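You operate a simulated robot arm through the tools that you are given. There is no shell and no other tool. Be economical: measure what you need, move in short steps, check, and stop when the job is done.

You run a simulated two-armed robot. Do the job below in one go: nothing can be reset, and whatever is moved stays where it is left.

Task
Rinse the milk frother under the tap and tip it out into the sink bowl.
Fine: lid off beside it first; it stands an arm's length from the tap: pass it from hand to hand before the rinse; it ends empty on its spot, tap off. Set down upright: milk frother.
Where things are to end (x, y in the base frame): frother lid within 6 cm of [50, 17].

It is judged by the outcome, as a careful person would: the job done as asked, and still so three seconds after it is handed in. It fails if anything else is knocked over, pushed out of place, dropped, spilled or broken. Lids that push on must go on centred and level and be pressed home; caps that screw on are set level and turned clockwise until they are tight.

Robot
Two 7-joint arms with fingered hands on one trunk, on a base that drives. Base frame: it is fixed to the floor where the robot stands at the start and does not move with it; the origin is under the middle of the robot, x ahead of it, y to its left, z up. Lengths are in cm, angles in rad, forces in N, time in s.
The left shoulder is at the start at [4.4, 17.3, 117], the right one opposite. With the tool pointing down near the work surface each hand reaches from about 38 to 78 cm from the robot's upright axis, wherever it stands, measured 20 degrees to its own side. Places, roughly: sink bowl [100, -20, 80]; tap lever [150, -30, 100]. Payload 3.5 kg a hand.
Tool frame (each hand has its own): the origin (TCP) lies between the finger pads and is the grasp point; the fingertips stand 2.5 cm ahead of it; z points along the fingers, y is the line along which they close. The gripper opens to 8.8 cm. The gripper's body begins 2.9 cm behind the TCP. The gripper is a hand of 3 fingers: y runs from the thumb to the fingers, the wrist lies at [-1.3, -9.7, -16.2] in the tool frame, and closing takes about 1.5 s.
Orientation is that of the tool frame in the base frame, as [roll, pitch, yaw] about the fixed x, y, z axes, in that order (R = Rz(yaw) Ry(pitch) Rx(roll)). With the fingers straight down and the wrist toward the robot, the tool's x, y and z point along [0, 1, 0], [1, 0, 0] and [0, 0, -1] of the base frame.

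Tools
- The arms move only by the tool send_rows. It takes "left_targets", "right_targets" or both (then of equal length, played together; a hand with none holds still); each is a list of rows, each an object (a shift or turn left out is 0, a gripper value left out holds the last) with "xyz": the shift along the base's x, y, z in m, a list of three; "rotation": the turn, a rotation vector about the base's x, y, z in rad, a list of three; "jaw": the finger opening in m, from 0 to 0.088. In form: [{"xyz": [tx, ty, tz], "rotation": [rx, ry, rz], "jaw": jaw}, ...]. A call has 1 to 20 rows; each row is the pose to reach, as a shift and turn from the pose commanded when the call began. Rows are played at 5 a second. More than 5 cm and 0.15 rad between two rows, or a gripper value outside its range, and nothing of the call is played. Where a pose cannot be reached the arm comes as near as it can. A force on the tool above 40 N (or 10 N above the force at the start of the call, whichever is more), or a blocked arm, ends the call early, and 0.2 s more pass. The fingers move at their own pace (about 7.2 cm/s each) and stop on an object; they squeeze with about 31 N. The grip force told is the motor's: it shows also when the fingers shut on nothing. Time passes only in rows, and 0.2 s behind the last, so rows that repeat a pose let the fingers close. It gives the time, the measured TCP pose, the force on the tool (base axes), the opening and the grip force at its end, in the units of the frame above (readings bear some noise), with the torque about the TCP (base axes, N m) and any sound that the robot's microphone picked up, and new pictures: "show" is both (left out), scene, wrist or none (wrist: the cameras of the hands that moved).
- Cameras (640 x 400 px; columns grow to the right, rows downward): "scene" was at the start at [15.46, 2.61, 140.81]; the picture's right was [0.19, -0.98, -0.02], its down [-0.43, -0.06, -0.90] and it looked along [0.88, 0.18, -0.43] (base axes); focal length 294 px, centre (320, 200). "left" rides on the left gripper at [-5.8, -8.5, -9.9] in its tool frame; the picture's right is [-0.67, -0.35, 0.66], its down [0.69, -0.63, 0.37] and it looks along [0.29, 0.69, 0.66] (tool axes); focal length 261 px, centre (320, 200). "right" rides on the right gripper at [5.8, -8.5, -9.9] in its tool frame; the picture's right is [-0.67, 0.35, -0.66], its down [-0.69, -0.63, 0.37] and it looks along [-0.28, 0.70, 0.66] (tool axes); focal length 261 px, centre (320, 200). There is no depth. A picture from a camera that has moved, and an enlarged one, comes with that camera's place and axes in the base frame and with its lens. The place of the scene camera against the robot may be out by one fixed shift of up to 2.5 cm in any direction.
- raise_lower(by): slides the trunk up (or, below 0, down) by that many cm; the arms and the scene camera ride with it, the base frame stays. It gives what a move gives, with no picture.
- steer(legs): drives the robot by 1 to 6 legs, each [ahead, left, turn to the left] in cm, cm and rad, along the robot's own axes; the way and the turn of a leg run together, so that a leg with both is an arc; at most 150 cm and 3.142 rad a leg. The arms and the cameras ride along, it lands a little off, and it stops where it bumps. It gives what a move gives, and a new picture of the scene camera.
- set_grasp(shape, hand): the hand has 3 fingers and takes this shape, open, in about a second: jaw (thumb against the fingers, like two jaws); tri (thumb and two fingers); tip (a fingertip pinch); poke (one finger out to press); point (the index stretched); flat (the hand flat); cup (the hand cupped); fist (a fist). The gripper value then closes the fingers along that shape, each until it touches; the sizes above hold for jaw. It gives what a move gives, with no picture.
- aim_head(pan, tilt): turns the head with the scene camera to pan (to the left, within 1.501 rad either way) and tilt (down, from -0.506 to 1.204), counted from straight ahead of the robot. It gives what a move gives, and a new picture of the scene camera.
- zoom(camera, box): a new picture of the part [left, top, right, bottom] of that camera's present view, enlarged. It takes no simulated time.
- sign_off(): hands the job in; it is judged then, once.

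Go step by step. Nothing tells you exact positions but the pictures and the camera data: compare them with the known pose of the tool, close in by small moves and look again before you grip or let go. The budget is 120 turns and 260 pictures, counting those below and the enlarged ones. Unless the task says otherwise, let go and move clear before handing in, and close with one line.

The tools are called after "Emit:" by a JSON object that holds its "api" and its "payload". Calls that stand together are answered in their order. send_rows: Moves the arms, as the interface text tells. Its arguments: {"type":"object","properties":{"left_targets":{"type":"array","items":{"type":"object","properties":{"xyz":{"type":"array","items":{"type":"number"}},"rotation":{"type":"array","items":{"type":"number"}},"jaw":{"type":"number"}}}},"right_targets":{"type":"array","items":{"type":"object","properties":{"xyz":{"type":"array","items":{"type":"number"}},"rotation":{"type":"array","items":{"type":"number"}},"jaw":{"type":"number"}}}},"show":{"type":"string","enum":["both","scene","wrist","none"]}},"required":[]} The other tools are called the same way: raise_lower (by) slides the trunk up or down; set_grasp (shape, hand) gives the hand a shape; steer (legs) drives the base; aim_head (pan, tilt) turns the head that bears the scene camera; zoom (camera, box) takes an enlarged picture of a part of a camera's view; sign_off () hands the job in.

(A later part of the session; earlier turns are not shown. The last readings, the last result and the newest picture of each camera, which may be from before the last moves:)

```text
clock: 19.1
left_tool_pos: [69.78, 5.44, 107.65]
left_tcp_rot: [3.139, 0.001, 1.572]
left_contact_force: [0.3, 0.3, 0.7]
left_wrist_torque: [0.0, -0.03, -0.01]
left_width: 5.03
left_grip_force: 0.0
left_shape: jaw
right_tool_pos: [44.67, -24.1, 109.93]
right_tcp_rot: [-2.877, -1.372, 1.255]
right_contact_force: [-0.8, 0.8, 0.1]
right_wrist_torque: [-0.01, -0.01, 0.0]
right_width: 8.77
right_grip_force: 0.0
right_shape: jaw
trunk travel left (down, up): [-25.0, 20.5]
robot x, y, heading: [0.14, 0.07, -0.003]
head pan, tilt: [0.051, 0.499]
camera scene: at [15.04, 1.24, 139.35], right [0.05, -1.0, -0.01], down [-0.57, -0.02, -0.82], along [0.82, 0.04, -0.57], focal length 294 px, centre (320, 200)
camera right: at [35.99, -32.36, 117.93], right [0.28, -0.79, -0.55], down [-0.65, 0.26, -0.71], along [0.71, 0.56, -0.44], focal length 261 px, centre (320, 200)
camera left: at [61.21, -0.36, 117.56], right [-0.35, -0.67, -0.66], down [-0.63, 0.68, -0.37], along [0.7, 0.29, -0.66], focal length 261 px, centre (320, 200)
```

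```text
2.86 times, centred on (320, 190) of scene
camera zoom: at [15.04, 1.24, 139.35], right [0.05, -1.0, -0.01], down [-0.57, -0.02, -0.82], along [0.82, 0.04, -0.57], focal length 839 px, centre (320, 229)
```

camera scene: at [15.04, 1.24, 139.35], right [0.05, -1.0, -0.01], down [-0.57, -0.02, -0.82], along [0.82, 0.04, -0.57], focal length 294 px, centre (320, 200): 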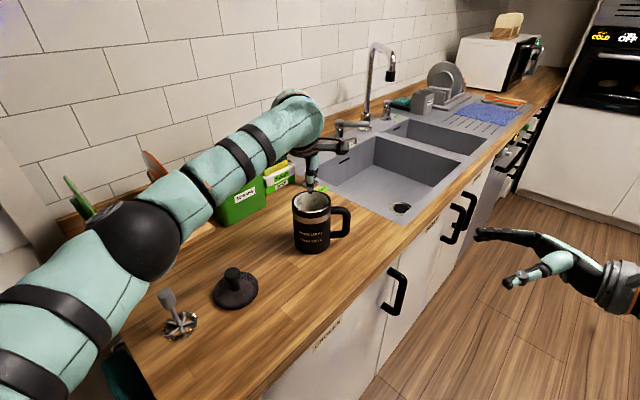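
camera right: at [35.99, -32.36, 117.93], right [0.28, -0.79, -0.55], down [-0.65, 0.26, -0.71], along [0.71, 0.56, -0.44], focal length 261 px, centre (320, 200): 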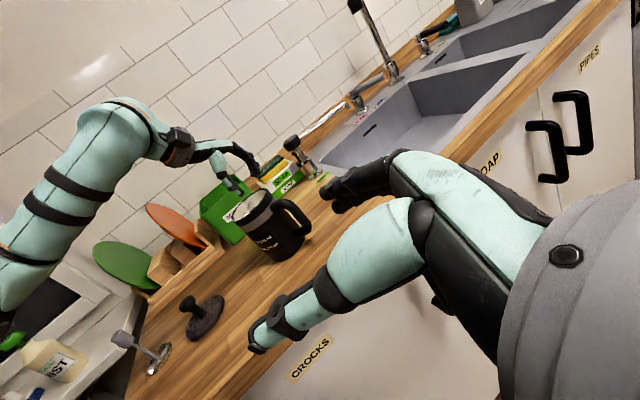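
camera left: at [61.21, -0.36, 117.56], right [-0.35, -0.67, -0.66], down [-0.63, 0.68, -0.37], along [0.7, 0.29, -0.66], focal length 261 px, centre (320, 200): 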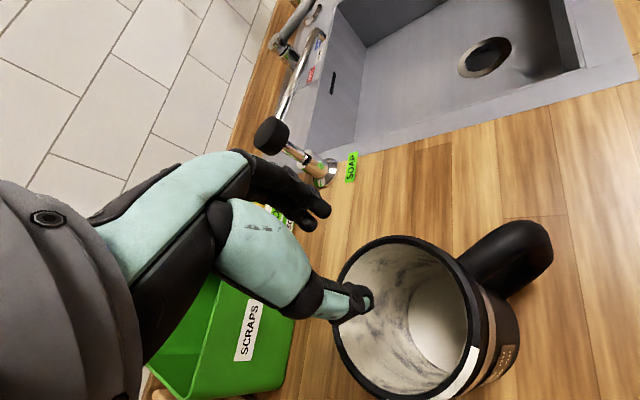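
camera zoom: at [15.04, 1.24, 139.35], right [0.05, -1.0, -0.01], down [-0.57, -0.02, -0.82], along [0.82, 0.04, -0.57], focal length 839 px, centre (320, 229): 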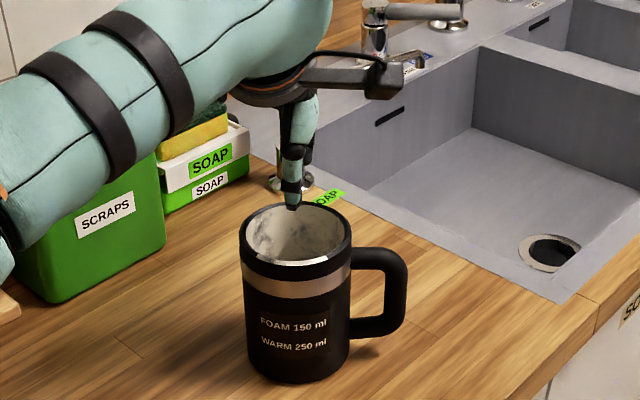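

Thumb is over the inside and the fingers outside the far rim. I'll go down astride the wall and close.

Emit:
{"api": "send_rows", "payload": {"left_targets": [{"xyz": [0.002, 0, -0.015]}, {"xyz": [0.002, 0, -0.03]}, {"xyz": [0.002, 0, -0.041]}, {"xyz": [0.002, 0, -0.041]}, {"xyz": [0.002, 0, -0.041], "jaw": 0.03}, {"xyz": [0.002, 0, -0.041], "jaw": 0.015}, {"xyz": [0.002, 0, -0.041], "jaw": 0.0}, {"xyz": [0.002, 0, -0.041], "jaw": 0.0}, {"xyz": [0.002, 0, -0.041], "jaw": 0.0}, {"xyz": [0.002, 0, -0.041], "jaw": 0.0}, {"xyz": [0.002, 0, -0.041], "jaw": 0.0}]}}

Emit:
{"api": "zoom", "payload": {"camera": "scene", "box": [260, 120, 380, 260]}}

```text
clock: 21.5
left_tool_pos: [70.19, 5.31, 103.36]
left_tcp_rot: [3.14, 0.0, 1.57]
left_contact_force: [-0.6, -0.6, 0.5]
left_wrist_torque: [0.0, -0.01, 0.02]
left_width: 0.0
left_grip_force: 31.0
left_shape: jaw
right_tool_pos: [44.84, -24.04, 109.66]
right_tcp_rot: [-2.887, -1.37, 1.262]
right_contact_force: [0.9, -0.1, -0.6]
right_wrist_torque: [-0.02, 0.03, -0.03]
right_width: 8.78
right_grip_force: 0.1
right_shape: jaw
trunk travel left (down, up): [-25.0, 20.5]
robot x, y, heading: [0.23, 0.41, 0.003]
head pan, tilt: [0.051, 0.499]
camera scene: at [15.27, 1.24, 139.32], right [0.05, -1.0, -0.01], down [-0.57, -0.02, -0.82], along [0.82, 0.04, -0.57], focal length 294 px, centre (320, 200)
camera left: at [61.56, -0.35, 113.36], right [-0.35, -0.67, -0.65], down [-0.63, 0.68, -0.37], along [0.69, 0.29, -0.66], focal length 261 px, centre (320, 200)
```

scene: 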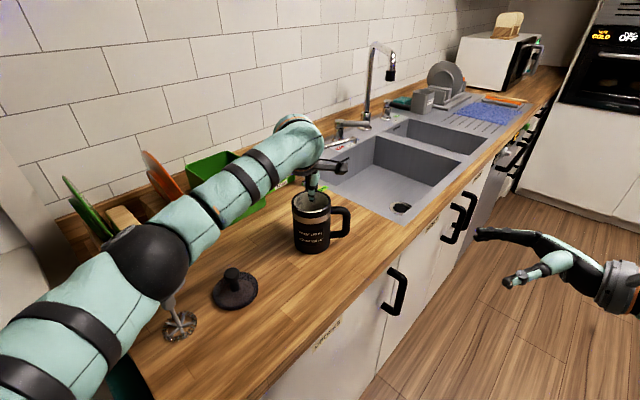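
left: 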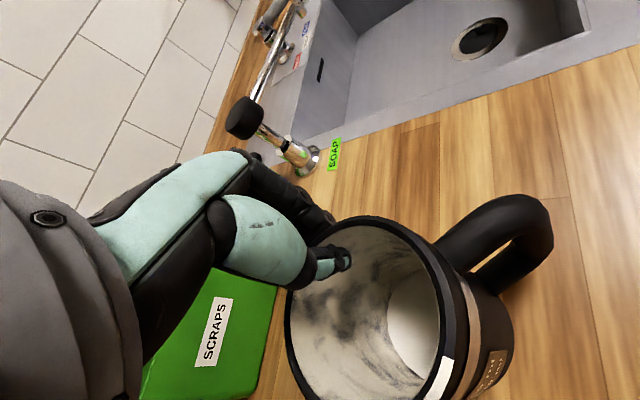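

```text
2.86 times, centred on (320, 190) of scene
camera zoom: at [15.27, 1.24, 139.32], right [0.05, -1.0, -0.01], down [-0.57, -0.02, -0.82], along [0.82, 0.04, -0.57], focal length 839 px, centre (320, 229)
```

zoom: 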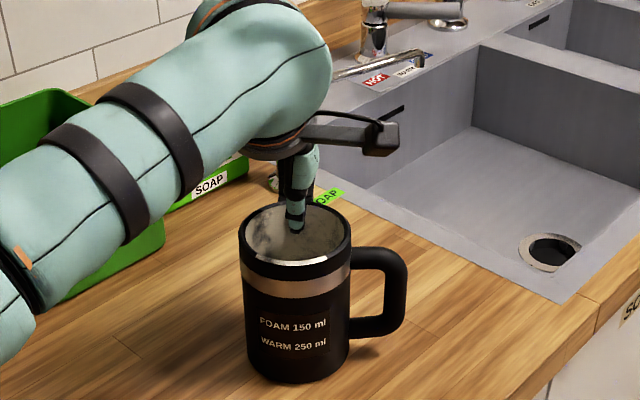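

The opening reads zero, so I may have shut on nothing. I'll look closely.

Emit:
{"api": "zoom", "payload": {"camera": "left", "box": [240, 180, 440, 320]}}

Emit:
{"api": "zoom", "payload": {"camera": "scene", "box": [285, 160, 345, 220]}}

```text
2.86 times, centred on (340, 250) of left
camera zoom: at [61.56, -0.35, 113.36], right [-0.35, -0.67, -0.65], down [-0.63, 0.68, -0.37], along [0.69, 0.29, -0.66], focal length 745 px, centre (263, 57)
```

zoom: 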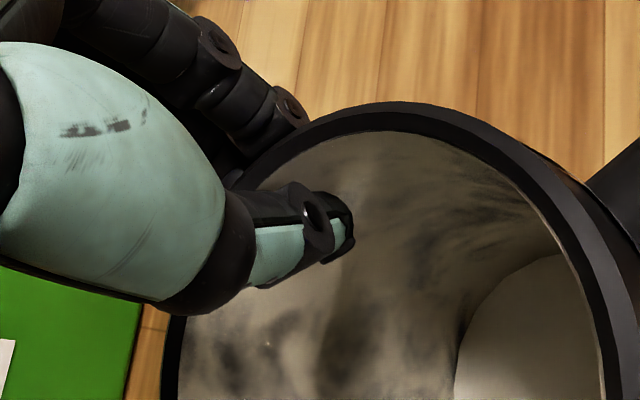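

```text
6.67 times, centred on (315, 190) of scene
camera zoom: at [15.27, 1.24, 139.32], right [0.05, -1.0, -0.01], down [-0.57, -0.02, -0.82], along [0.82, 0.04, -0.57], focal length 1957 px, centre (353, 267)
```

zoom: 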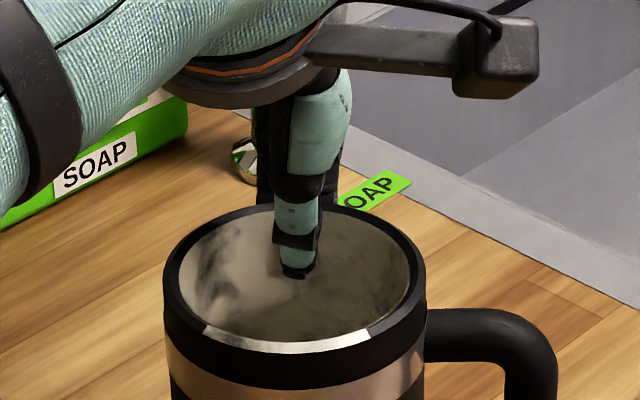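

Thumb is inside and fingers outside with the thin wall between, so it's likely held. I'll test with a small lift.

Emit:
{"api": "send_rows", "payload": {"left_targets": [{"xyz": [0, 0, 0.005]}, {"xyz": [0, 0, 0.012]}, {"xyz": [0, 0, 0.02]}, {"xyz": [0, 0, 0.02]}]}}

Emit:
{"api": "zoom", "payload": {"camera": "scene", "box": [260, 140, 380, 270]}}

```text
clock: 22.5
left_tool_pos: [70.06, 5.37, 105.43]
left_tcp_rot: [-3.141, 0.002, 1.571]
left_contact_force: [0.0, 0.6, -4.0]
left_wrist_torque: [0.01, -0.09, 0.02]
left_width: 0.0
left_grip_force: 30.4
left_shape: jaw
right_tool_pos: [44.89, -24.07, 109.7]
right_tcp_rot: [-2.884, -1.369, 1.261]
right_contact_force: [0.7, -0.6, 0.5]
right_wrist_torque: [-0.01, 0.01, 0.01]
right_width: 8.8
right_grip_force: 0.1
right_shape: jaw
trunk travel left (down, up): [-25.0, 20.5]
robot x, y, heading: [-0.04, -0.12, -0.001]
head pan, tilt: [0.051, 0.499]
camera scene: at [15.32, 1.25, 139.32], right [0.05, -1.0, -0.01], down [-0.57, -0.02, -0.82], along [0.82, 0.04, -0.57], focal length 294 px, centre (320, 200)
camera left: at [61.61, -0.31, 115.4], right [-0.35, -0.67, -0.65], down [-0.63, 0.68, -0.37], along [0.69, 0.28, -0.66], focal length 261 px, centre (320, 200)
```

scene: 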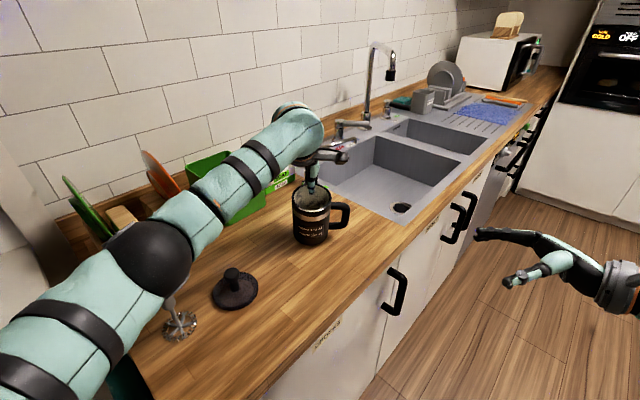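
left: 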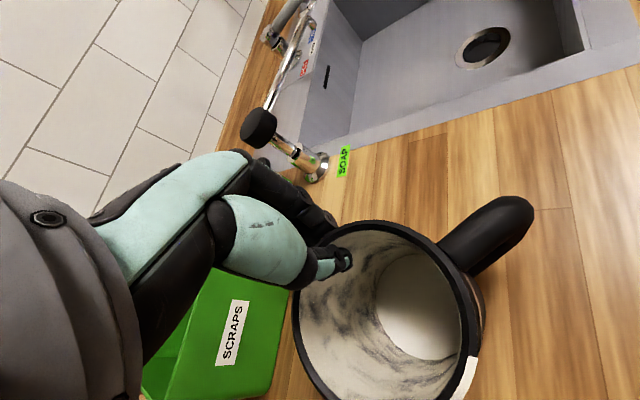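

```text
3.08 times, centred on (320, 205) of scene
camera zoom: at [15.32, 1.25, 139.32], right [0.05, -1.0, -0.01], down [-0.57, -0.02, -0.82], along [0.82, 0.04, -0.57], focal length 903 px, centre (320, 185)
```

zoom: 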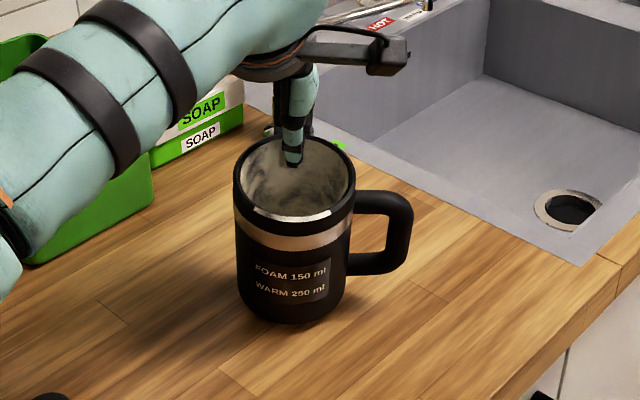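

It's held firmly (about 4 N). I'll raise it and bring it in, turning its handle toward the right hand, while the right hand turns and comes near.

Emit:
{"api": "send_rows", "payload": {"left_targets": [{"xyz": [0, 0, 0.03]}, {"xyz": [0, 0, 0.06]}, {"xyz": [0, 0, 0.09]}, {"xyz": [-0.02, 0.007, 0.11], "rotation": [0, 0, -0.12]}, {"xyz": [-0.04, 0.013, 0.13], "rotation": [0, 0, -0.24]}, {"xyz": [-0.06, 0.02, 0.146], "rotation": [0, 0, -0.36]}, {"xyz": [-0.08, 0.026, 0.146], "rotation": [0, 0, -0.48]}, {"xyz": [-0.081, 0.026, 0.146], "rotation": [0, 0, -0.6]}, {"xyz": [-0.081, 0.026, 0.146], "rotation": [0, 0, -0.6]}], "right_targets": [{"xyz": [0, 0, 0.01], "rotation": [0.03, -0.006, -0.06]}, {"xyz": [0, 0, 0.02], "rotation": [0.06, -0.012, -0.12]}, {"xyz": [0.01, 0.02, 0.03], "rotation": [0.09, -0.018, -0.18]}, {"xyz": [0.02, 0.04, 0.04], "rotation": [0.12, -0.025, -0.25]}, {"xyz": [0.03, 0.06, 0.04], "rotation": [0.16, -0.032, -0.32]}, {"xyz": [0.04, 0.08, 0.04], "rotation": [0.193, -0.038, -0.39]}, {"xyz": [0.05, 0.1, 0.04], "rotation": [0.193, -0.038, -0.39]}, {"xyz": [0.05, 0.12, 0.04], "rotation": [0.193, -0.038, -0.39]}, {"xyz": [0.05, 0.12, 0.04], "rotation": [0.193, -0.038, -0.39]}]}}

```text
clock: 24.5
left_tool_pos: [61.98, 8.02, 119.96]
left_tcp_rot: [-3.141, 0.001, 0.97]
left_contact_force: [0.6, 0.5, -3.7]
left_wrist_torque: [-0.04, -0.08, 0.01]
left_width: 0.0
left_grip_force: 31.1
left_shape: jaw
right_tool_pos: [49.13, -15.56, 113.27]
right_tcp_rot: [-1.547, -1.512, -0.462]
right_contact_force: [1.2, 0.7, -0.6]
right_wrist_torque: [0.01, -0.01, 0.01]
right_width: 8.76
right_grip_force: 0.0
right_shape: jaw
right hand out of reach, approached as far as the arm can: row 7, 8, 9
trunk travel left (down, up): [-25.0, 20.5]
robot x, y, heading: [-0.14, 0.05, 0.0]
head pan, tilt: [0.051, 0.499]
camera scene: at [15.32, 1.3, 139.32], right [0.05, -1.0, -0.01], down [-0.57, -0.02, -0.82], along [0.82, 0.04, -0.57], focal length 294 px, centre (320, 200)
camera right: at [37.41, -21.26, 119.55], right [0.0, -0.72, -0.69], down [-0.45, 0.62, -0.65], along [0.89, 0.31, -0.33], focal length 261 px, centre (320, 200)
camera left: at [51.77, 8.14, 129.96], right [-0.67, -0.36, -0.65], down [-0.13, 0.92, -0.37], along [0.73, -0.16, -0.66], focal length 261 px, centre (320, 200)
```

scene: 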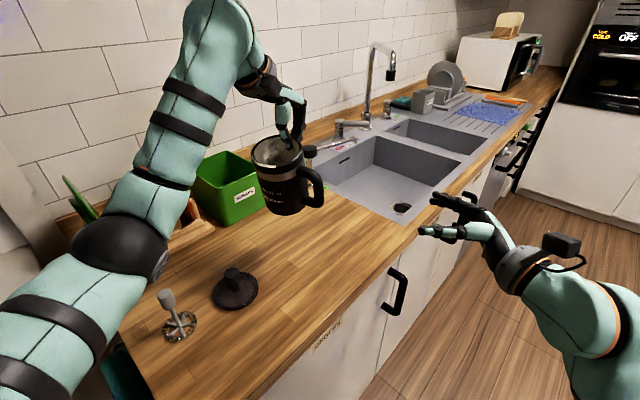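
right: 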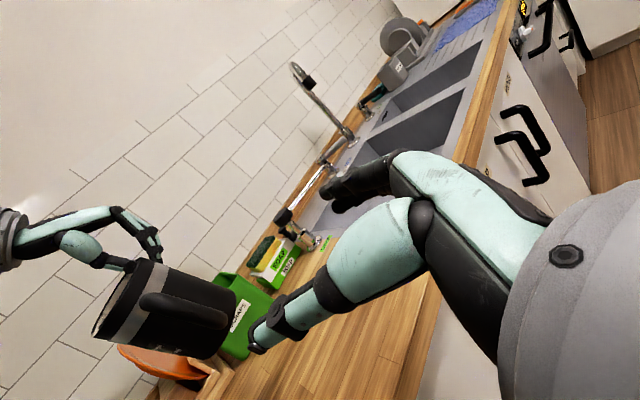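
left: 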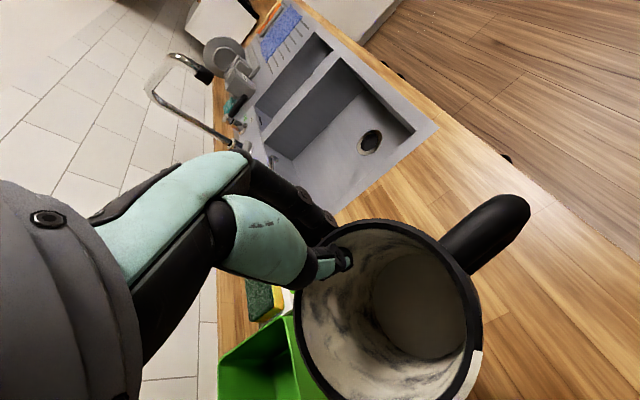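

The right arm balks at pointing so far left, so I'll bring the frother further right and turn the handle more toward the robot, with the right hand pointing more ahead.

Emit:
{"api": "send_rows", "payload": {"left_targets": [{"xyz": [0, -0.025, 0], "rotation": [0, 0, -0.07]}, {"xyz": [0, -0.05, 0], "rotation": [0, 0, -0.14]}, {"xyz": [0, -0.075, 0], "rotation": [0, 0, -0.21]}, {"xyz": [0.005, -0.1, 0], "rotation": [0, 0, -0.28]}, {"xyz": [0.01, -0.125, 0], "rotation": [0, 0, -0.35]}, {"xyz": [0.01, -0.15, 0], "rotation": [0, 0, -0.42]}, {"xyz": [0.01, -0.17, 0], "rotation": [0, 0, -0.5]}, {"xyz": [0.01, -0.18, 0], "rotation": [0, 0, -0.5]}, {"xyz": [0.01, -0.18, 0], "rotation": [0, 0, -0.5]}], "right_targets": [{"xyz": [-0.02, -0.02, 0], "rotation": [0, 0, -0.1]}, {"xyz": [-0.04, -0.03, 0], "rotation": [0, 0, -0.2]}, {"xyz": [-0.05, -0.03, 0], "rotation": [0, 0, -0.3]}, {"xyz": [-0.05, -0.03, 0], "rotation": [0, 0, -0.4]}, {"xyz": [-0.05, -0.03, 0], "rotation": [0, 0, -0.508]}, {"xyz": [-0.05, -0.03, 0], "rotation": [0, 0, -0.508]}, {"xyz": [-0.05, -0.03, 0], "rotation": [0, 0, -0.508]}, {"xyz": [-0.05, -0.03, 0], "rotation": [0, 0, -0.508]}, {"xyz": [-0.05, -0.03, 0], "rotation": [0, 0, -0.508]}]}}

```text
clock: 25.6
left_tool_pos: [62.52, -2.57, 120.06]
left_tcp_rot: [-3.14, 0.002, 0.684]
left_contact_force: [0.4, -0.2, -3.7]
left_wrist_torque: [-0.04, -0.06, 0.01]
left_width: 0.0
left_grip_force: 30.3
left_shape: jaw
right_tool_pos: [42.23, -26.11, 105.17]
right_tcp_rot: [2.398, -1.441, 1.486]
right_contact_force: [0.2, 0.0, -0.1]
right_wrist_torque: [0.04, 0.01, 0.02]
right_width: 8.8
right_grip_force: 0.0
right_shape: jaw
right hand out of reach, approached as far as the arm can: row 1, 2, 3, 4, 5
trunk travel left (down, up): [-25.0, 20.5]
robot x, y, heading: [-0.19, 0.12, 0.005]
head pan, tilt: [0.051, 0.499]
stopped in row 5 (right hand): the arm was blocked; the commanded pose is now the measured one
camera scene: at [15.24, 0.87, 139.33], right [0.05, -1.0, -0.01], down [-0.57, -0.02, -0.82], along [0.82, 0.05, -0.57], focal length 294 px, centre (320, 200)
camera right: at [29.26, -25.9, 111.18], right [-0.25, -0.78, -0.57], down [-0.16, 0.62, -0.77], along [0.95, -0.1, -0.28], focal length 261 px, centre (320, 200)
camera left: at [52.69, 0.36, 130.0], right [-0.74, -0.15, -0.65], down [0.13, 0.92, -0.36], along [0.66, -0.36, -0.66], focal length 261 px, centre (320, 200)
```

scene: 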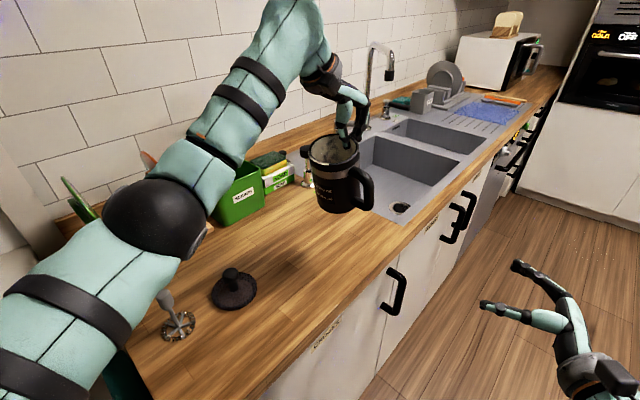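
right: 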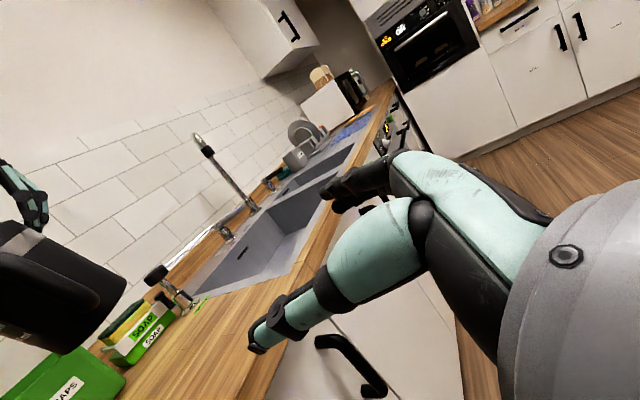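
left: 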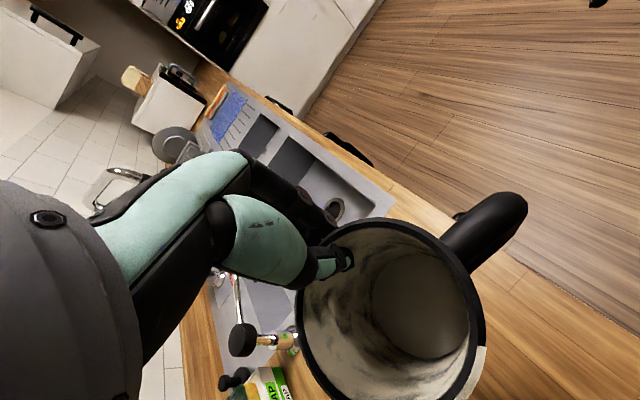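

The right hand's reach favours other grips, so I'll reverse roles. I'll put the frother back on its spot, lift it with the right hand at the rim and pass it to the left by the handle, leaving the right free for the tap.

Emit:
{"api": "send_rows", "payload": {"left_targets": [{"xyz": [0.011, 0.011, 0], "rotation": [0, 0, 0.126]}, {"xyz": [0.022, 0.022, 0], "rotation": [0, 0, 0.252]}, {"xyz": [0.033, 0.033, 0], "rotation": [0, 0, 0.378]}, {"xyz": [0.044, 0.044, 0], "rotation": [0, 0, 0.504]}, {"xyz": [0.055, 0.055, 0], "rotation": [0, 0, 0.63]}, {"xyz": [0.066, 0.067, 0], "rotation": [0, 0, 0.756]}, {"xyz": [0.077, 0.079, 0], "rotation": [0, 0, 0.886]}, {"xyz": [0.077, 0.079, -0.03], "rotation": [0, 0, 0.886]}, {"xyz": [0.077, 0.079, -0.07], "rotation": [0, 0, 0.886]}, {"xyz": [0.077, 0.079, -0.11], "rotation": [0, 0, 0.886]}, {"xyz": [0.077, 0.079, -0.135], "rotation": [0, 0, 0.886]}, {"xyz": [0.077, 0.079, -0.135], "rotation": [0, 0, 0.886]}], "right_targets": [{"xyz": [0, -0.01, 0.02], "rotation": [0, 0, 0.12]}, {"xyz": [0, -0.02, 0.04], "rotation": [0, 0, 0.24]}, {"xyz": [0, -0.03, 0.06], "rotation": [0, 0, 0.36]}, {"xyz": [0, -0.04, 0.08], "rotation": [0, 0, 0.48]}, {"xyz": [0, -0.05, 0.1], "rotation": [0, 0, 0.6]}, {"xyz": [0, -0.05, 0.12], "rotation": [0, 0, 0.72]}, {"xyz": [0, -0.05, 0.14], "rotation": [0, 0, 0.82]}, {"xyz": [0, -0.05, 0.16], "rotation": [0, 0, 0.82]}, {"xyz": [0, -0.05, 0.18], "rotation": [0, 0, 0.82]}, {"xyz": [0, -0.05, 0.18], "rotation": [0, 0, 0.82]}, {"xyz": [0, -0.05, 0.18], "rotation": [0, 0, 0.82]}, {"xyz": [0, -0.05, 0.18], "rotation": [0, 0, 0.82]}], "show": "scene"}}

```text
clock: 28.2
left_tool_pos: [70.29, 5.6, 106.54]
left_tcp_rot: [3.141, 0.0, 1.572]
left_contact_force: [0.7, -0.4, -4.5]
left_wrist_torque: [0.01, -0.08, 0.01]
left_width: 0.0
left_grip_force: 30.8
left_shape: jaw
right_tool_pos: [42.39, -30.68, 123.07]
right_tcp_rot: [2.411, -1.44, 2.293]
right_contact_force: [0.6, -0.4, -0.9]
right_wrist_torque: [-0.01, 0.02, 0.02]
right_width: 8.8
right_grip_force: 0.0
right_shape: jaw
trunk travel left (down, up): [-25.0, 20.5]
robot x, y, heading: [-0.05, 0.21, 0.001]
head pan, tilt: [0.051, 0.499]
camera scene: at [15.29, 1.24, 139.32], right [0.05, -1.0, -0.01], down [-0.57, -0.02, -0.82], along [0.82, 0.04, -0.57], focal length 294 px, centre (320, 200)
```

scene: 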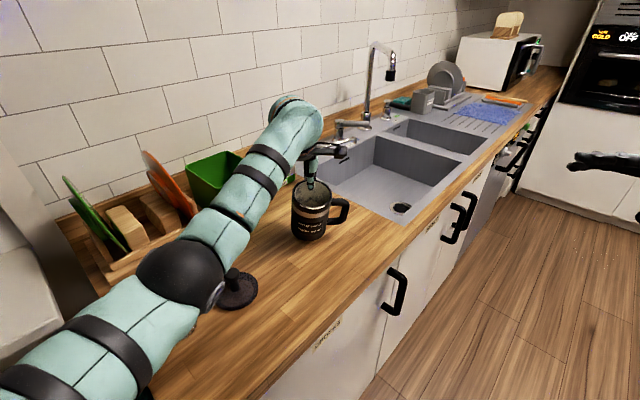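

The elbow passes well above the whisk and lid. I'll lower the frother the last 3 cm onto its spot.

Emit:
{"api": "send_rows", "payload": {"left_targets": [{"xyz": [-0.001, -0.003, -0.01]}, {"xyz": [-0.001, -0.003, -0.02]}, {"xyz": [-0.001, -0.003, -0.026]}, {"xyz": [-0.001, -0.003, -0.03]}, {"xyz": [-0.001, -0.003, -0.032]}, {"xyz": [-0.001, -0.003, -0.032]}], "right_targets": [{"rotation": [-0.14, 0, 0]}, {"rotation": [-0.28, 0, 0]}, {"rotation": [-0.42, 0, 0]}, {"rotation": [-0.56, 0, 0]}, {"rotation": [-0.7, 0, 0]}, {"rotation": [-0.84, 0, 0]}], "show": "none"}}

Emit:
{"api": "zoom", "payload": {"camera": "scene", "box": [260, 140, 380, 270]}}

```text
clock: 29.6
left_tool_pos: [70.07, 5.31, 103.39]
left_tcp_rot: [3.139, 0.002, 1.57]
left_contact_force: [1.7, 0.8, 5.4]
left_wrist_torque: [-0.02, -0.03, 0.0]
left_width: 0.03
left_grip_force: 31.3
left_shape: jaw
right_tool_pos: [42.25, -30.56, 123.26]
right_tcp_rot: [3.065, -0.625, 1.68]
right_contact_force: [0.3, -0.8, -0.6]
right_wrist_torque: [0.01, -0.04, -0.01]
right_width: 8.82
right_grip_force: 0.1
right_shape: jaw
trunk travel left (down, up): [-25.0, 20.5]
robot x, y, heading: [0.52, -0.27, -0.01]
head pan, tilt: [0.051, 0.499]
```

```text
3.08 times, centred on (320, 205) of scene
camera zoom: at [15.17, 1.34, 139.34], right [0.05, -1.0, -0.01], down [-0.57, -0.02, -0.82], along [0.82, 0.04, -0.57], focal length 903 px, centre (320, 185)
```

zoom: 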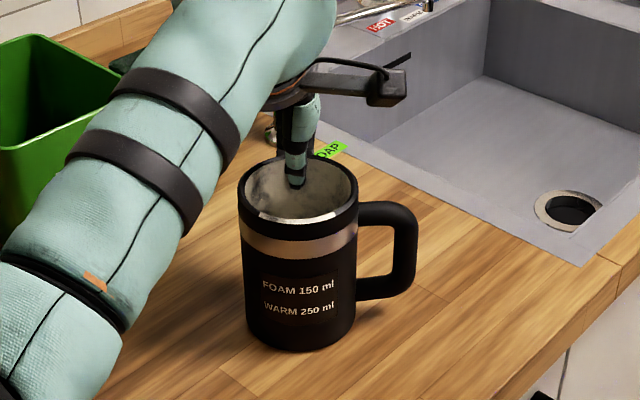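

It's down on its spot. I'll release, lift the left clear and let the right finish turning fingers-down.

Emit:
{"api": "send_rows", "payload": {"left_targets": [{"jaw": 0.045}, {"jaw": 0.045}, {"jaw": 0.045}, {"jaw": 0.045}, {"xyz": [0, 0, 0.03]}, {"xyz": [0, 0, 0.07]}, {"xyz": [-0.01, 0.01, 0.11]}, {"xyz": [-0.04, 0.04, 0.13], "rotation": [0, 0, -0.14]}, {"xyz": [-0.07, 0.07, 0.15], "rotation": [0, 0, -0.28]}, {"xyz": [-0.1, 0.1, 0.16], "rotation": [0, 0, -0.42]}, {"xyz": [-0.13, 0.13, 0.16], "rotation": [0, 0, -0.56]}, {"xyz": [-0.16, 0.16, 0.16], "rotation": [0, 0, -0.7]}, {"xyz": [-0.19, 0.18, 0.16], "rotation": [0, 0, -0.84]}, {"xyz": [-0.2, 0.2, 0.16], "rotation": [0, 0, -0.98]}, {"xyz": [-0.2, 0.2, 0.16], "rotation": [0, 0, -1.12]}, {"xyz": [-0.2, 0.2, 0.16], "rotation": [0, 0, -1.26]}, {"xyz": [-0.2, 0.2, 0.16], "rotation": [0, 0, -1.4]}, {"xyz": [-0.2, 0.2, 0.16], "rotation": [0, 0, -1.54]}, {"xyz": [-0.2, 0.2, 0.16], "rotation": [0, 0, -1.57]}], "right_targets": [{"rotation": [-0.13, 0, 0]}, {"rotation": [-0.26, 0, 0]}, {"rotation": [-0.39, 0, 0]}, {"rotation": [-0.52, 0, 0]}, {"rotation": [-0.63, 0, 0]}, {"rotation": [-0.63, 0, 0]}, {"rotation": [-0.63, 0, 0]}, {"rotation": [-0.63, 0, 0]}, {"rotation": [-0.63, 0, 0]}, {"rotation": [-0.63, 0, 0]}, {"rotation": [-0.63, 0, 0]}, {"rotation": [-0.63, 0, 0]}, {"rotation": [-0.63, 0, 0]}, {"rotation": [-0.63, 0, 0]}, {"rotation": [-0.63, 0, 0]}, {"rotation": [-0.63, 0, 0]}, {"rotation": [-0.63, 0, 0]}, {"rotation": [-0.63, 0, 0]}, {"rotation": [-0.63, 0, 0]}], "show": "scene"}}

```text
clock: 32.4
left_tool_pos: [50.59, 26.39, 112.13]
left_tcp_rot: [-3.027, 0.109, 0.798]
left_contact_force: [0.4, 0.1, -0.1]
left_wrist_torque: [0.02, 0.02, -0.01]
left_width: 4.5
left_grip_force: 0.0
left_shape: jaw
right_tool_pos: [42.32, -30.7, 123.03]
right_tcp_rot: [3.131, -0.002, 1.656]
right_contact_force: [0.4, 0.7, -0.9]
right_wrist_torque: [0.0, 0.02, 0.01]
right_width: 8.8
right_grip_force: 0.0
right_shape: jaw
trunk travel left (down, up): [-25.0, 20.5]
robot x, y, heading: [0.09, -0.15, -0.001]
head pan, tilt: [0.051, 0.499]
stopped in row 14 (left hand): the arm was blocked; the commanded pose is now the measured one
camera scene: at [15.27, 1.35, 139.32], right [0.05, -1.0, -0.01], down [-0.57, -0.02, -0.82], along [0.82, 0.04, -0.57], focal length 294 px, centre (320, 200)
```

scene: 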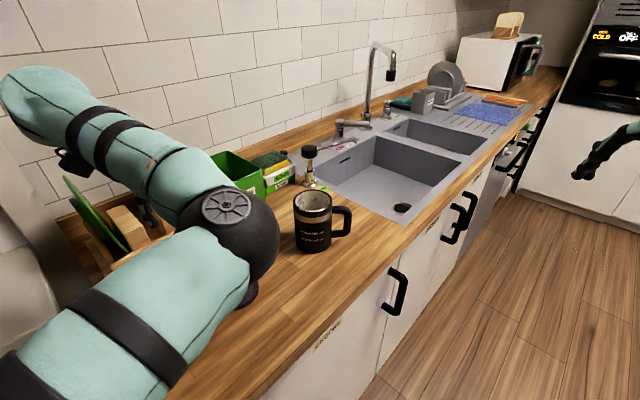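

The left arm stopped partway with its elbow swung inward. I'll look closely at what it's near.

Emit:
{"api": "zoom", "payload": {"camera": "scene", "box": [0, 60, 300, 330]}}

Emit:
{"api": "zoom", "payload": {"camera": "left", "box": [0, 0, 640, 400]}}

```text
1.48 times, centred on (150, 195) of scene
camera zoom: at [15.27, 1.35, 139.32], right [0.05, -1.0, -0.01], down [-0.57, -0.02, -0.82], along [0.82, 0.04, -0.57], focal length 435 px, centre (572, 207)
```

zoom: 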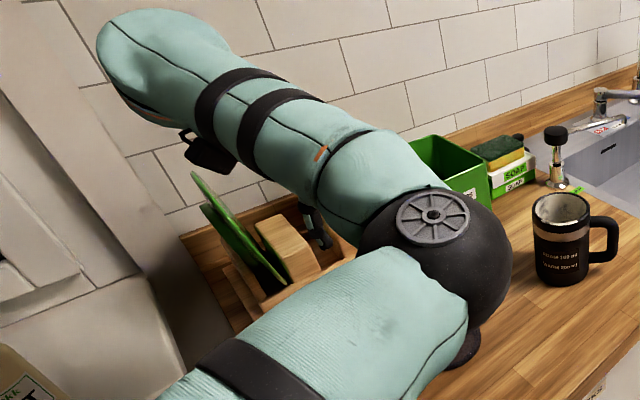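

```text
1.00 times, centred on (320, 200) of left (not enlarged: the box is as wide or as high as the picture)
camera zoom: at [42.14, 28.3, 123.55], right [-0.81, -0.23, -0.53], down [-0.02, 0.93, -0.36], along [0.58, -0.28, -0.76], focal length 261 px, centre (320, 200)
```

zoom: 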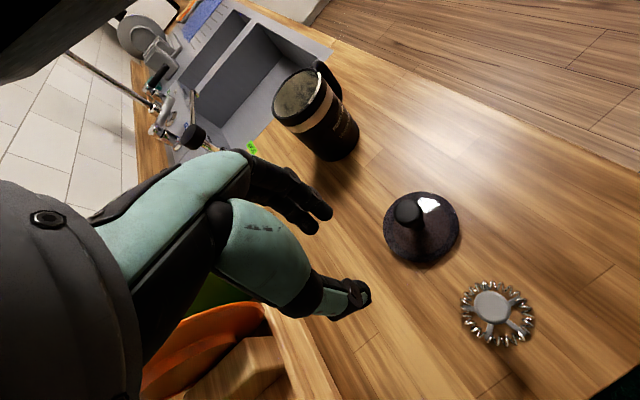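

Nothing was disturbed: rack, lid and whisk all stand. I'll move the left hand up, forward and right so the elbow can relax.

Emit:
{"api": "send_rows", "payload": {"left_targets": [{"xyz": [0.01, -0.02, 0.02]}, {"xyz": [0.02, -0.04, 0.04]}, {"xyz": [0.03, -0.06, 0.06]}, {"xyz": [0.04, -0.08, 0.08]}, {"xyz": [0.05, -0.1, 0.1]}, {"xyz": [0.06, -0.12, 0.12]}, {"xyz": [0.06, -0.14, 0.14]}, {"xyz": [0.06, -0.14, 0.14]}], "show": "scene"}}

```text
clock: 33.2
left_tool_pos: [52.65, 23.9, 110.15]
left_tcp_rot: [-2.903, 0.21, 0.886]
left_contact_force: [-0.3, 0.2, -0.4]
left_wrist_torque: [0.02, -0.02, -0.04]
left_width: 4.5
left_grip_force: 0.0
left_shape: jaw
right_tool_pos: [42.22, -30.82, 123.16]
right_tcp_rot: [3.129, -0.004, 1.659]
right_contact_force: [-0.6, -0.1, 0.0]
right_wrist_torque: [0.0, 0.01, 0.01]
right_width: 8.78
right_grip_force: 0.1
right_shape: jaw
trunk travel left (down, up): [-25.0, 20.5]
robot x, y, heading: [0.14, -0.15, 0.004]
head pan, tilt: [0.051, 0.499]
stopped in row 4 (left hand): the arm was blocked; the commanded pose is now the measured one
camera scene: at [15.24, 1.23, 139.33], right [0.05, -1.0, -0.01], down [-0.57, -0.02, -0.82], along [0.82, 0.04, -0.57], focal length 294 px, centre (320, 200)
```

scene: 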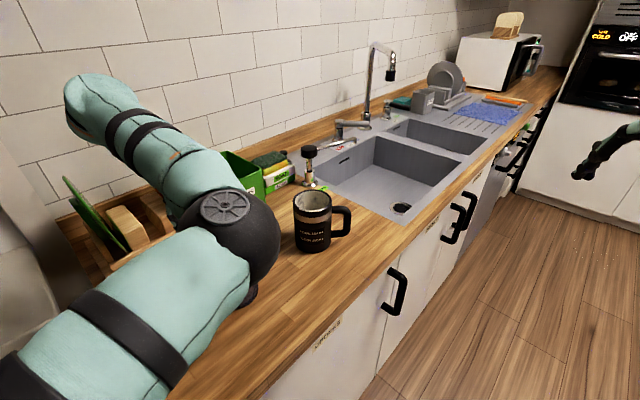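

Going that way presses further into the joint limit, so I'll unwind the yaw first, retracing the way it came.

Emit:
{"api": "send_rows", "payload": {"left_targets": [{"rotation": [0, 0, 0.12]}, {"rotation": [0, 0, 0.24]}, {"rotation": [0, 0, 0.36], "xyz": [0.005, 0, 0.01]}, {"rotation": [0, 0, 0.48], "xyz": [0.01, 0, 0.02]}, {"rotation": [0, 0, 0.6], "xyz": [0.02, -0.01, 0.03]}, {"rotation": [0, 0, 0.68], "xyz": [0.03, -0.02, 0.05]}, {"rotation": [0, 0, 0.68], "xyz": [0.03, -0.03, 0.07]}], "show": "scene"}}

```text
clock: 35.0
left_tool_pos: [55.45, 26.61, 113.62]
left_tcp_rot: [-2.833, 0.232, 1.694]
left_contact_force: [-0.1, -0.1, 0.2]
left_wrist_torque: [-0.03, 0.04, 0.02]
left_width: 4.48
left_grip_force: 0.1
left_shape: jaw
right_tool_pos: [42.38, -30.69, 123.14]
right_tcp_rot: [3.129, -0.002, 1.659]
right_contact_force: [0.0, 0.9, -0.6]
right_wrist_torque: [0.01, -0.01, -0.03]
right_width: 8.8
right_grip_force: 0.0
right_shape: jaw
trunk travel left (down, up): [-25.0, 20.5]
robot x, y, heading: [0.35, 0.22, 0.006]
head pan, tilt: [0.051, 0.499]
stopped in row 7 (left hand): the arm was blocked; the commanded pose is now the measured one
camera scene: at [15.22, 1.3, 139.33], right [0.05, -1.0, -0.01], down [-0.57, -0.02, -0.82], along [0.82, 0.04, -0.57], focal length 294 px, centre (320, 200)
```

scene: 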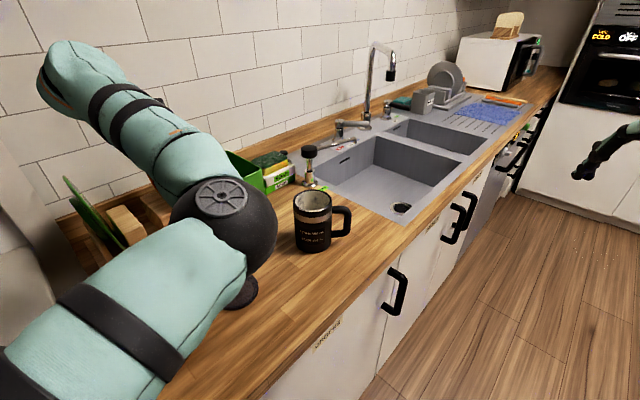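

Orientation is nearly back; I'll try lifting straight up and a little outward.

Emit:
{"api": "send_rows", "payload": {"left_targets": [{"xyz": [0, 0, 0.02]}, {"xyz": [0, 0, 0.04], "rotation": [-0.08, -0.06, 0]}, {"xyz": [0, 0, 0.07], "rotation": [-0.16, -0.12, 0]}, {"xyz": [0, 0, 0.1], "rotation": [-0.24, -0.2, 0]}, {"xyz": [0, 0, 0.12], "rotation": [-0.3, -0.23, -0.1]}], "show": "both"}}

```text
clock: 36.2
left_tool_pos: [55.46, 27.08, 124.75]
left_tcp_rot: [-3.053, 0.536, 1.518]
left_contact_force: [-0.7, 0.1, 0.4]
left_wrist_torque: [0.03, -0.01, -0.03]
left_width: 4.48
left_grip_force: 0.1
left_shape: jaw
right_tool_pos: [42.25, -30.62, 123.26]
right_tcp_rot: [3.129, -0.002, 1.658]
right_contact_force: [-0.2, -0.4, 0.1]
right_wrist_torque: [0.01, 0.01, 0.01]
right_width: 8.78
right_grip_force: 0.0
right_shape: jaw
trunk travel left (down, up): [-25.0, 20.5]
robot x, y, heading: [-0.5, -0.01, 0.003]
head pan, tilt: [0.051, 0.499]
camera scene: at [15.15, 1.31, 139.34], right [0.05, -1.0, -0.01], down [-0.57, -0.02, -0.82], along [0.82, 0.04, -0.57], focal length 294 px, centre (320, 200)
camera left: at [47.91, 27.98, 136.88], right [-0.45, -0.87, -0.19], down [-0.64, 0.47, -0.61], along [0.63, -0.15, -0.76], focal length 261 px, centre (320, 200)
```

scene: 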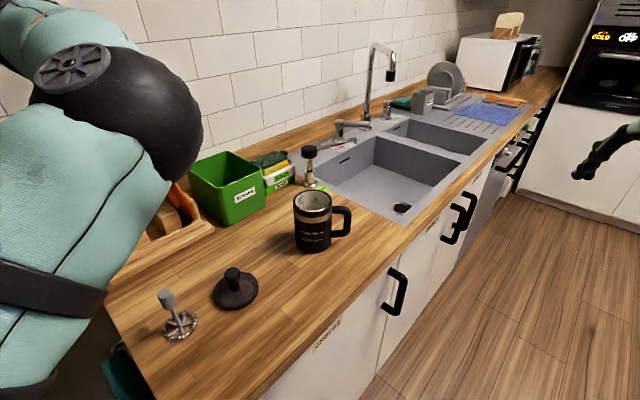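
left: 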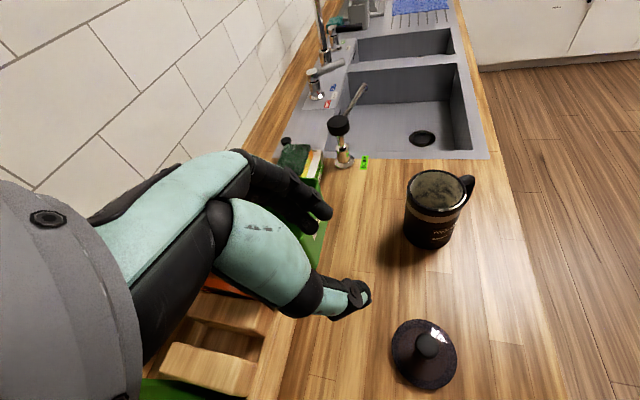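

The arm is free again. I'll level the left hand at a roomy spot before turning it to point ahead.

Emit:
{"api": "send_rows", "payload": {"left_targets": [{"xyz": [0, -0.02, 0], "rotation": [0.13, 0, 0.01]}, {"xyz": [0, -0.04, 0], "rotation": [0.26, 0, 0.02]}, {"xyz": [0, -0.06, 0], "rotation": [0.4, 0, 0.03]}, {"xyz": [0, -0.09, 0], "rotation": [0.536, 0, 0.04]}, {"xyz": [0, -0.12, 0], "rotation": [0.536, 0, 0.04]}, {"xyz": [0, -0.12, 0], "rotation": [0.536, 0, 0.04]}], "show": "scene"}}

```text
clock: 36.8
left_tool_pos: [54.73, 31.05, 127.32]
left_tcp_rot: [-3.102, 0.427, 1.649]
left_contact_force: [-1.1, -0.3, 0.7]
left_wrist_torque: [0.0, -0.05, -0.01]
left_width: 4.48
left_grip_force: 0.0
left_shape: jaw
right_tool_pos: [42.31, -30.7, 123.21]
right_tcp_rot: [3.129, -0.002, 1.659]
right_contact_force: [0.9, 0.5, -0.7]
right_wrist_torque: [0.01, -0.03, 0.02]
right_width: 8.81
right_grip_force: 0.0
right_shape: jaw
trunk travel left (down, up): [-25.0, 20.5]
robot x, y, heading: [0.02, -0.06, 0.001]
head pan, tilt: [0.051, 0.499]
stopped in row 2 (left hand): the arm was blocked; the commanded pose is now the measured one
camera scene: at [15.2, 1.31, 139.33], right [0.05, -1.0, -0.01], down [-0.57, -0.02, -0.82], along [0.82, 0.04, -0.57], focal length 294 px, centre (320, 200)
```

scene: 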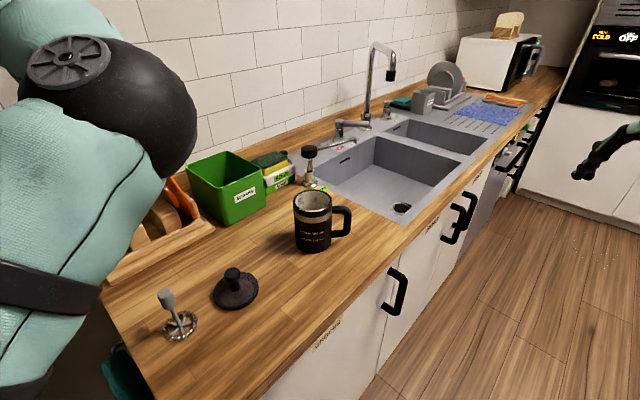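

It's the raised elbow that binds. I'll lower the hand while taking out the tilt, without moving it inward.

Emit:
{"api": "send_rows", "payload": {"left_targets": [{"xyz": [0, 0.01, -0.02], "rotation": [0.06, 0, 0]}, {"xyz": [0, 0.02, -0.04], "rotation": [0.13, 0, 0]}, {"xyz": [0, 0.02, -0.06], "rotation": [0.2, 0, 0]}, {"xyz": [0, 0.02, -0.08], "rotation": [0.27, 0, 0]}, {"xyz": [0, 0.02, -0.09], "rotation": [0.35, 0, 0]}, {"xyz": [0, 0.02, -0.09], "rotation": [0.42, 0, 0]}], "show": "scene"}}

```text
clock: 38.2
left_tool_pos: [54.66, 32.84, 118.42]
left_tcp_rot: [-3.135, 0.007, 1.64]
left_contact_force: [0.3, -0.7, 0.4]
left_wrist_torque: [-0.02, -0.01, 0.02]
left_width: 4.48
left_grip_force: 0.1
left_shape: jaw
right_tool_pos: [42.27, -30.76, 123.24]
right_tcp_rot: [3.13, -0.003, 1.658]
right_contact_force: [1.0, 0.3, -0.1]
right_wrist_torque: [0.0, 0.0, 0.0]
right_width: 8.8
right_grip_force: 0.0
right_shape: jaw
trunk travel left (down, up): [-25.0, 20.5]
robot x, y, heading: [0.06, -0.02, 0.0]
head pan, tilt: [0.051, 0.499]
camera scene: at [15.23, 1.22, 139.33], right [0.05, -1.0, -0.01], down [-0.57, -0.02, -0.82], along [0.82, 0.04, -0.57], focal length 294 px, centre (320, 200)
```

scene: 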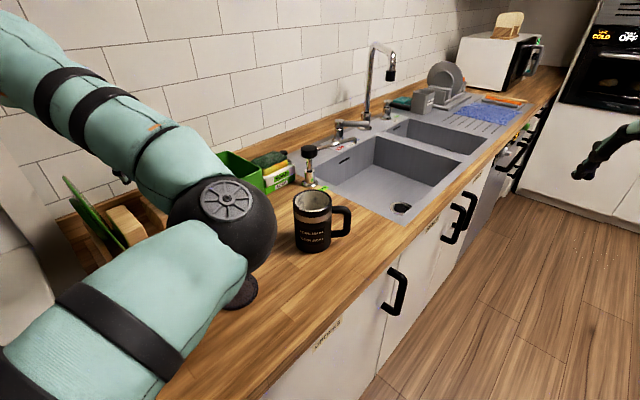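

The hand is level but the elbow is still tucked in. I'll reach further out so the arm straightens and the elbow can swing free.

Emit:
{"api": "send_rows", "payload": {"left_targets": [{"xyz": [0.03, 0, 0.02]}, {"xyz": [0.06, 0, 0.04]}, {"xyz": [0.09, 0, 0.05]}, {"xyz": [0.12, 0, 0.06]}, {"xyz": [0.14, -0.02, 0.06]}, {"xyz": [0.15, -0.05, 0.06]}, {"xyz": [0.15, -0.08, 0.06]}], "show": "scene"}}

```text
clock: 39.8
left_tool_pos: [69.55, 24.75, 124.32]
left_tcp_rot: [-3.135, 0.009, 1.64]
left_contact_force: [0.1, 0.0, 0.6]
left_wrist_torque: [0.02, -0.04, 0.02]
left_width: 4.46
left_grip_force: 0.0
left_shape: jaw
right_tool_pos: [42.28, -30.87, 123.13]
right_tcp_rot: [3.128, -0.004, 1.657]
right_contact_force: [0.0, -0.1, 0.3]
right_wrist_torque: [-0.03, -0.04, 0.02]
right_width: 8.79
right_grip_force: 0.0
right_shape: jaw
trunk travel left (down, up): [-25.0, 20.5]
robot x, y, heading: [0.11, 0.2, 0.005]
head pan, tilt: [0.051, 0.499]
camera scene: at [15.23, 1.15, 139.33], right [0.05, -1.0, -0.01], down [-0.57, -0.02, -0.82], along [0.82, 0.05, -0.57], focal length 294 px, centre (320, 200)
```

scene: 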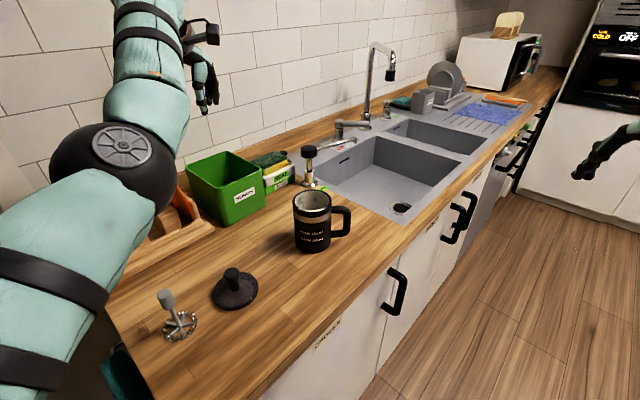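

The elbow has swung clear. Now I'll turn the left hand gradually toward pointing ahead, half of the way first.

Emit:
{"api": "send_rows", "payload": {"left_targets": [{"xyz": [-0.01, -0.01, 0], "rotation": [0.08, -0.08, -0.085]}, {"xyz": [-0.02, -0.02, 0], "rotation": [0.16, -0.16, -0.17]}, {"xyz": [-0.03, -0.03, 0], "rotation": [0.24, -0.24, -0.25]}, {"xyz": [-0.04, -0.045, 0], "rotation": [0.32, -0.32, -0.33]}, {"xyz": [-0.05, -0.06, 0], "rotation": [0.4, -0.4, -0.41]}, {"xyz": [-0.06, -0.075, 0], "rotation": [0.48, -0.48, -0.49]}, {"xyz": [-0.07, -0.09, 0], "rotation": [0.56, -0.56, -0.57]}, {"xyz": [-0.08, -0.1, 0], "rotation": [0.64, -0.64, -0.65]}], "show": "scene"}}

```text
clock: 41.8
left_tool_pos: [61.96, 17.86, 125.39]
left_tcp_rot: [2.597, -0.757, 1.22]
left_contact_force: [-0.9, 0.1, -0.3]
left_wrist_torque: [0.01, -0.02, 0.02]
left_width: 4.47
left_grip_force: 0.1
left_shape: jaw
right_tool_pos: [42.35, -30.62, 123.26]
right_tcp_rot: [3.132, -0.004, 1.66]
right_contact_force: [-0.8, -0.1, 0.2]
right_wrist_torque: [-0.02, 0.05, 0.0]
right_width: 8.8
right_grip_force: 0.1
right_shape: jaw
trunk travel left (down, up): [-25.0, 20.5]
robot x, y, heading: [0.1, 0.02, -0.002]
head pan, tilt: [0.051, 0.499]
stopped in row 8 (left hand): the arm was blocked; the commanded pose is now the measured one
camera scene: at [15.24, 1.26, 139.33], right [0.05, -1.0, -0.01], down [-0.57, -0.02, -0.82], along [0.82, 0.04, -0.57], focal length 294 px, centre (320, 200)
```

scene: 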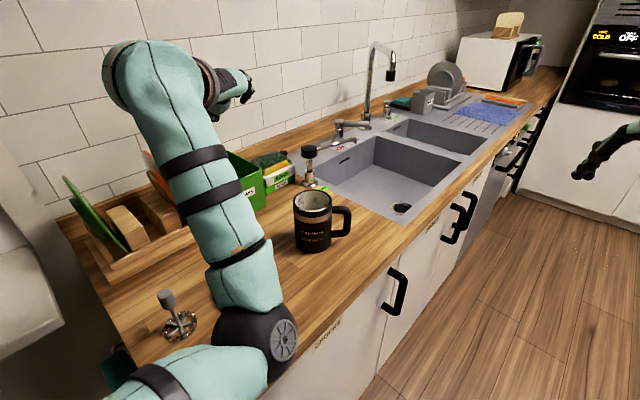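

That orientation binds the left arm too; both arms like pointing inward sideways with thumb toward the robot. So the plan is: right lifts by the rim, left takes the body from its left side. I'll unwind the left hand first.

Emit:
{"api": "send_rows", "payload": {"left_targets": [{"xyz": [0.01, 0.01, 0], "rotation": [-0.08, 0.08, 0.08]}, {"xyz": [0.02, 0.02, 0], "rotation": [-0.16, 0.16, 0.16]}, {"xyz": [0.03, 0.03, 0], "rotation": [-0.24, 0.24, 0.24]}, {"xyz": [0.04, 0.04, 0], "rotation": [-0.32, 0.32, 0.32]}, {"xyz": [0.05, 0.05, 0], "rotation": [-0.4, 0.4, 0.4]}, {"xyz": [0.06, 0.06, 0], "rotation": [-0.48, 0.48, 0.48]}, {"xyz": [0.07, 0.07, 0], "rotation": [-0.56, 0.56, 0.56]}, {"xyz": [0.075, 0.07, 0], "rotation": [-0.62, 0.62, 0.62]}], "show": "scene"}}

```text
clock: 43.6
left_tool_pos: [69.46, 24.73, 125.37]
left_tcp_rot: [-3.135, -0.045, 1.646]
left_contact_force: [-0.2, -0.6, 0.0]
left_wrist_torque: [0.02, -0.03, -0.03]
left_width: 4.52
left_grip_force: 0.1
left_shape: jaw
right_tool_pos: [42.27, -30.61, 123.17]
right_tcp_rot: [3.129, -0.003, 1.658]
right_contact_force: [1.0, -0.4, -0.4]
right_wrist_torque: [-0.01, -0.03, -0.04]
right_width: 8.8
right_grip_force: 0.1
right_shape: jaw
trunk travel left (down, up): [-25.0, 20.5]
robot x, y, heading: [0.25, 0.12, -0.002]
head pan, tilt: [0.051, 0.499]
camera scene: at [15.22, 1.3, 139.33], right [0.05, -1.0, -0.01], down [-0.57, -0.02, -0.82], along [0.82, 0.04, -0.57], focal length 294 px, centre (320, 200)
```

scene: 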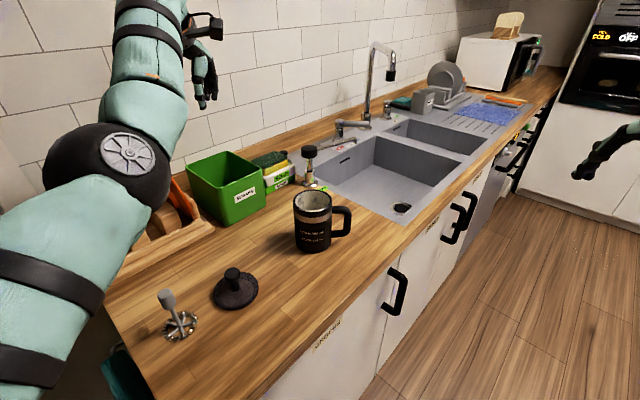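

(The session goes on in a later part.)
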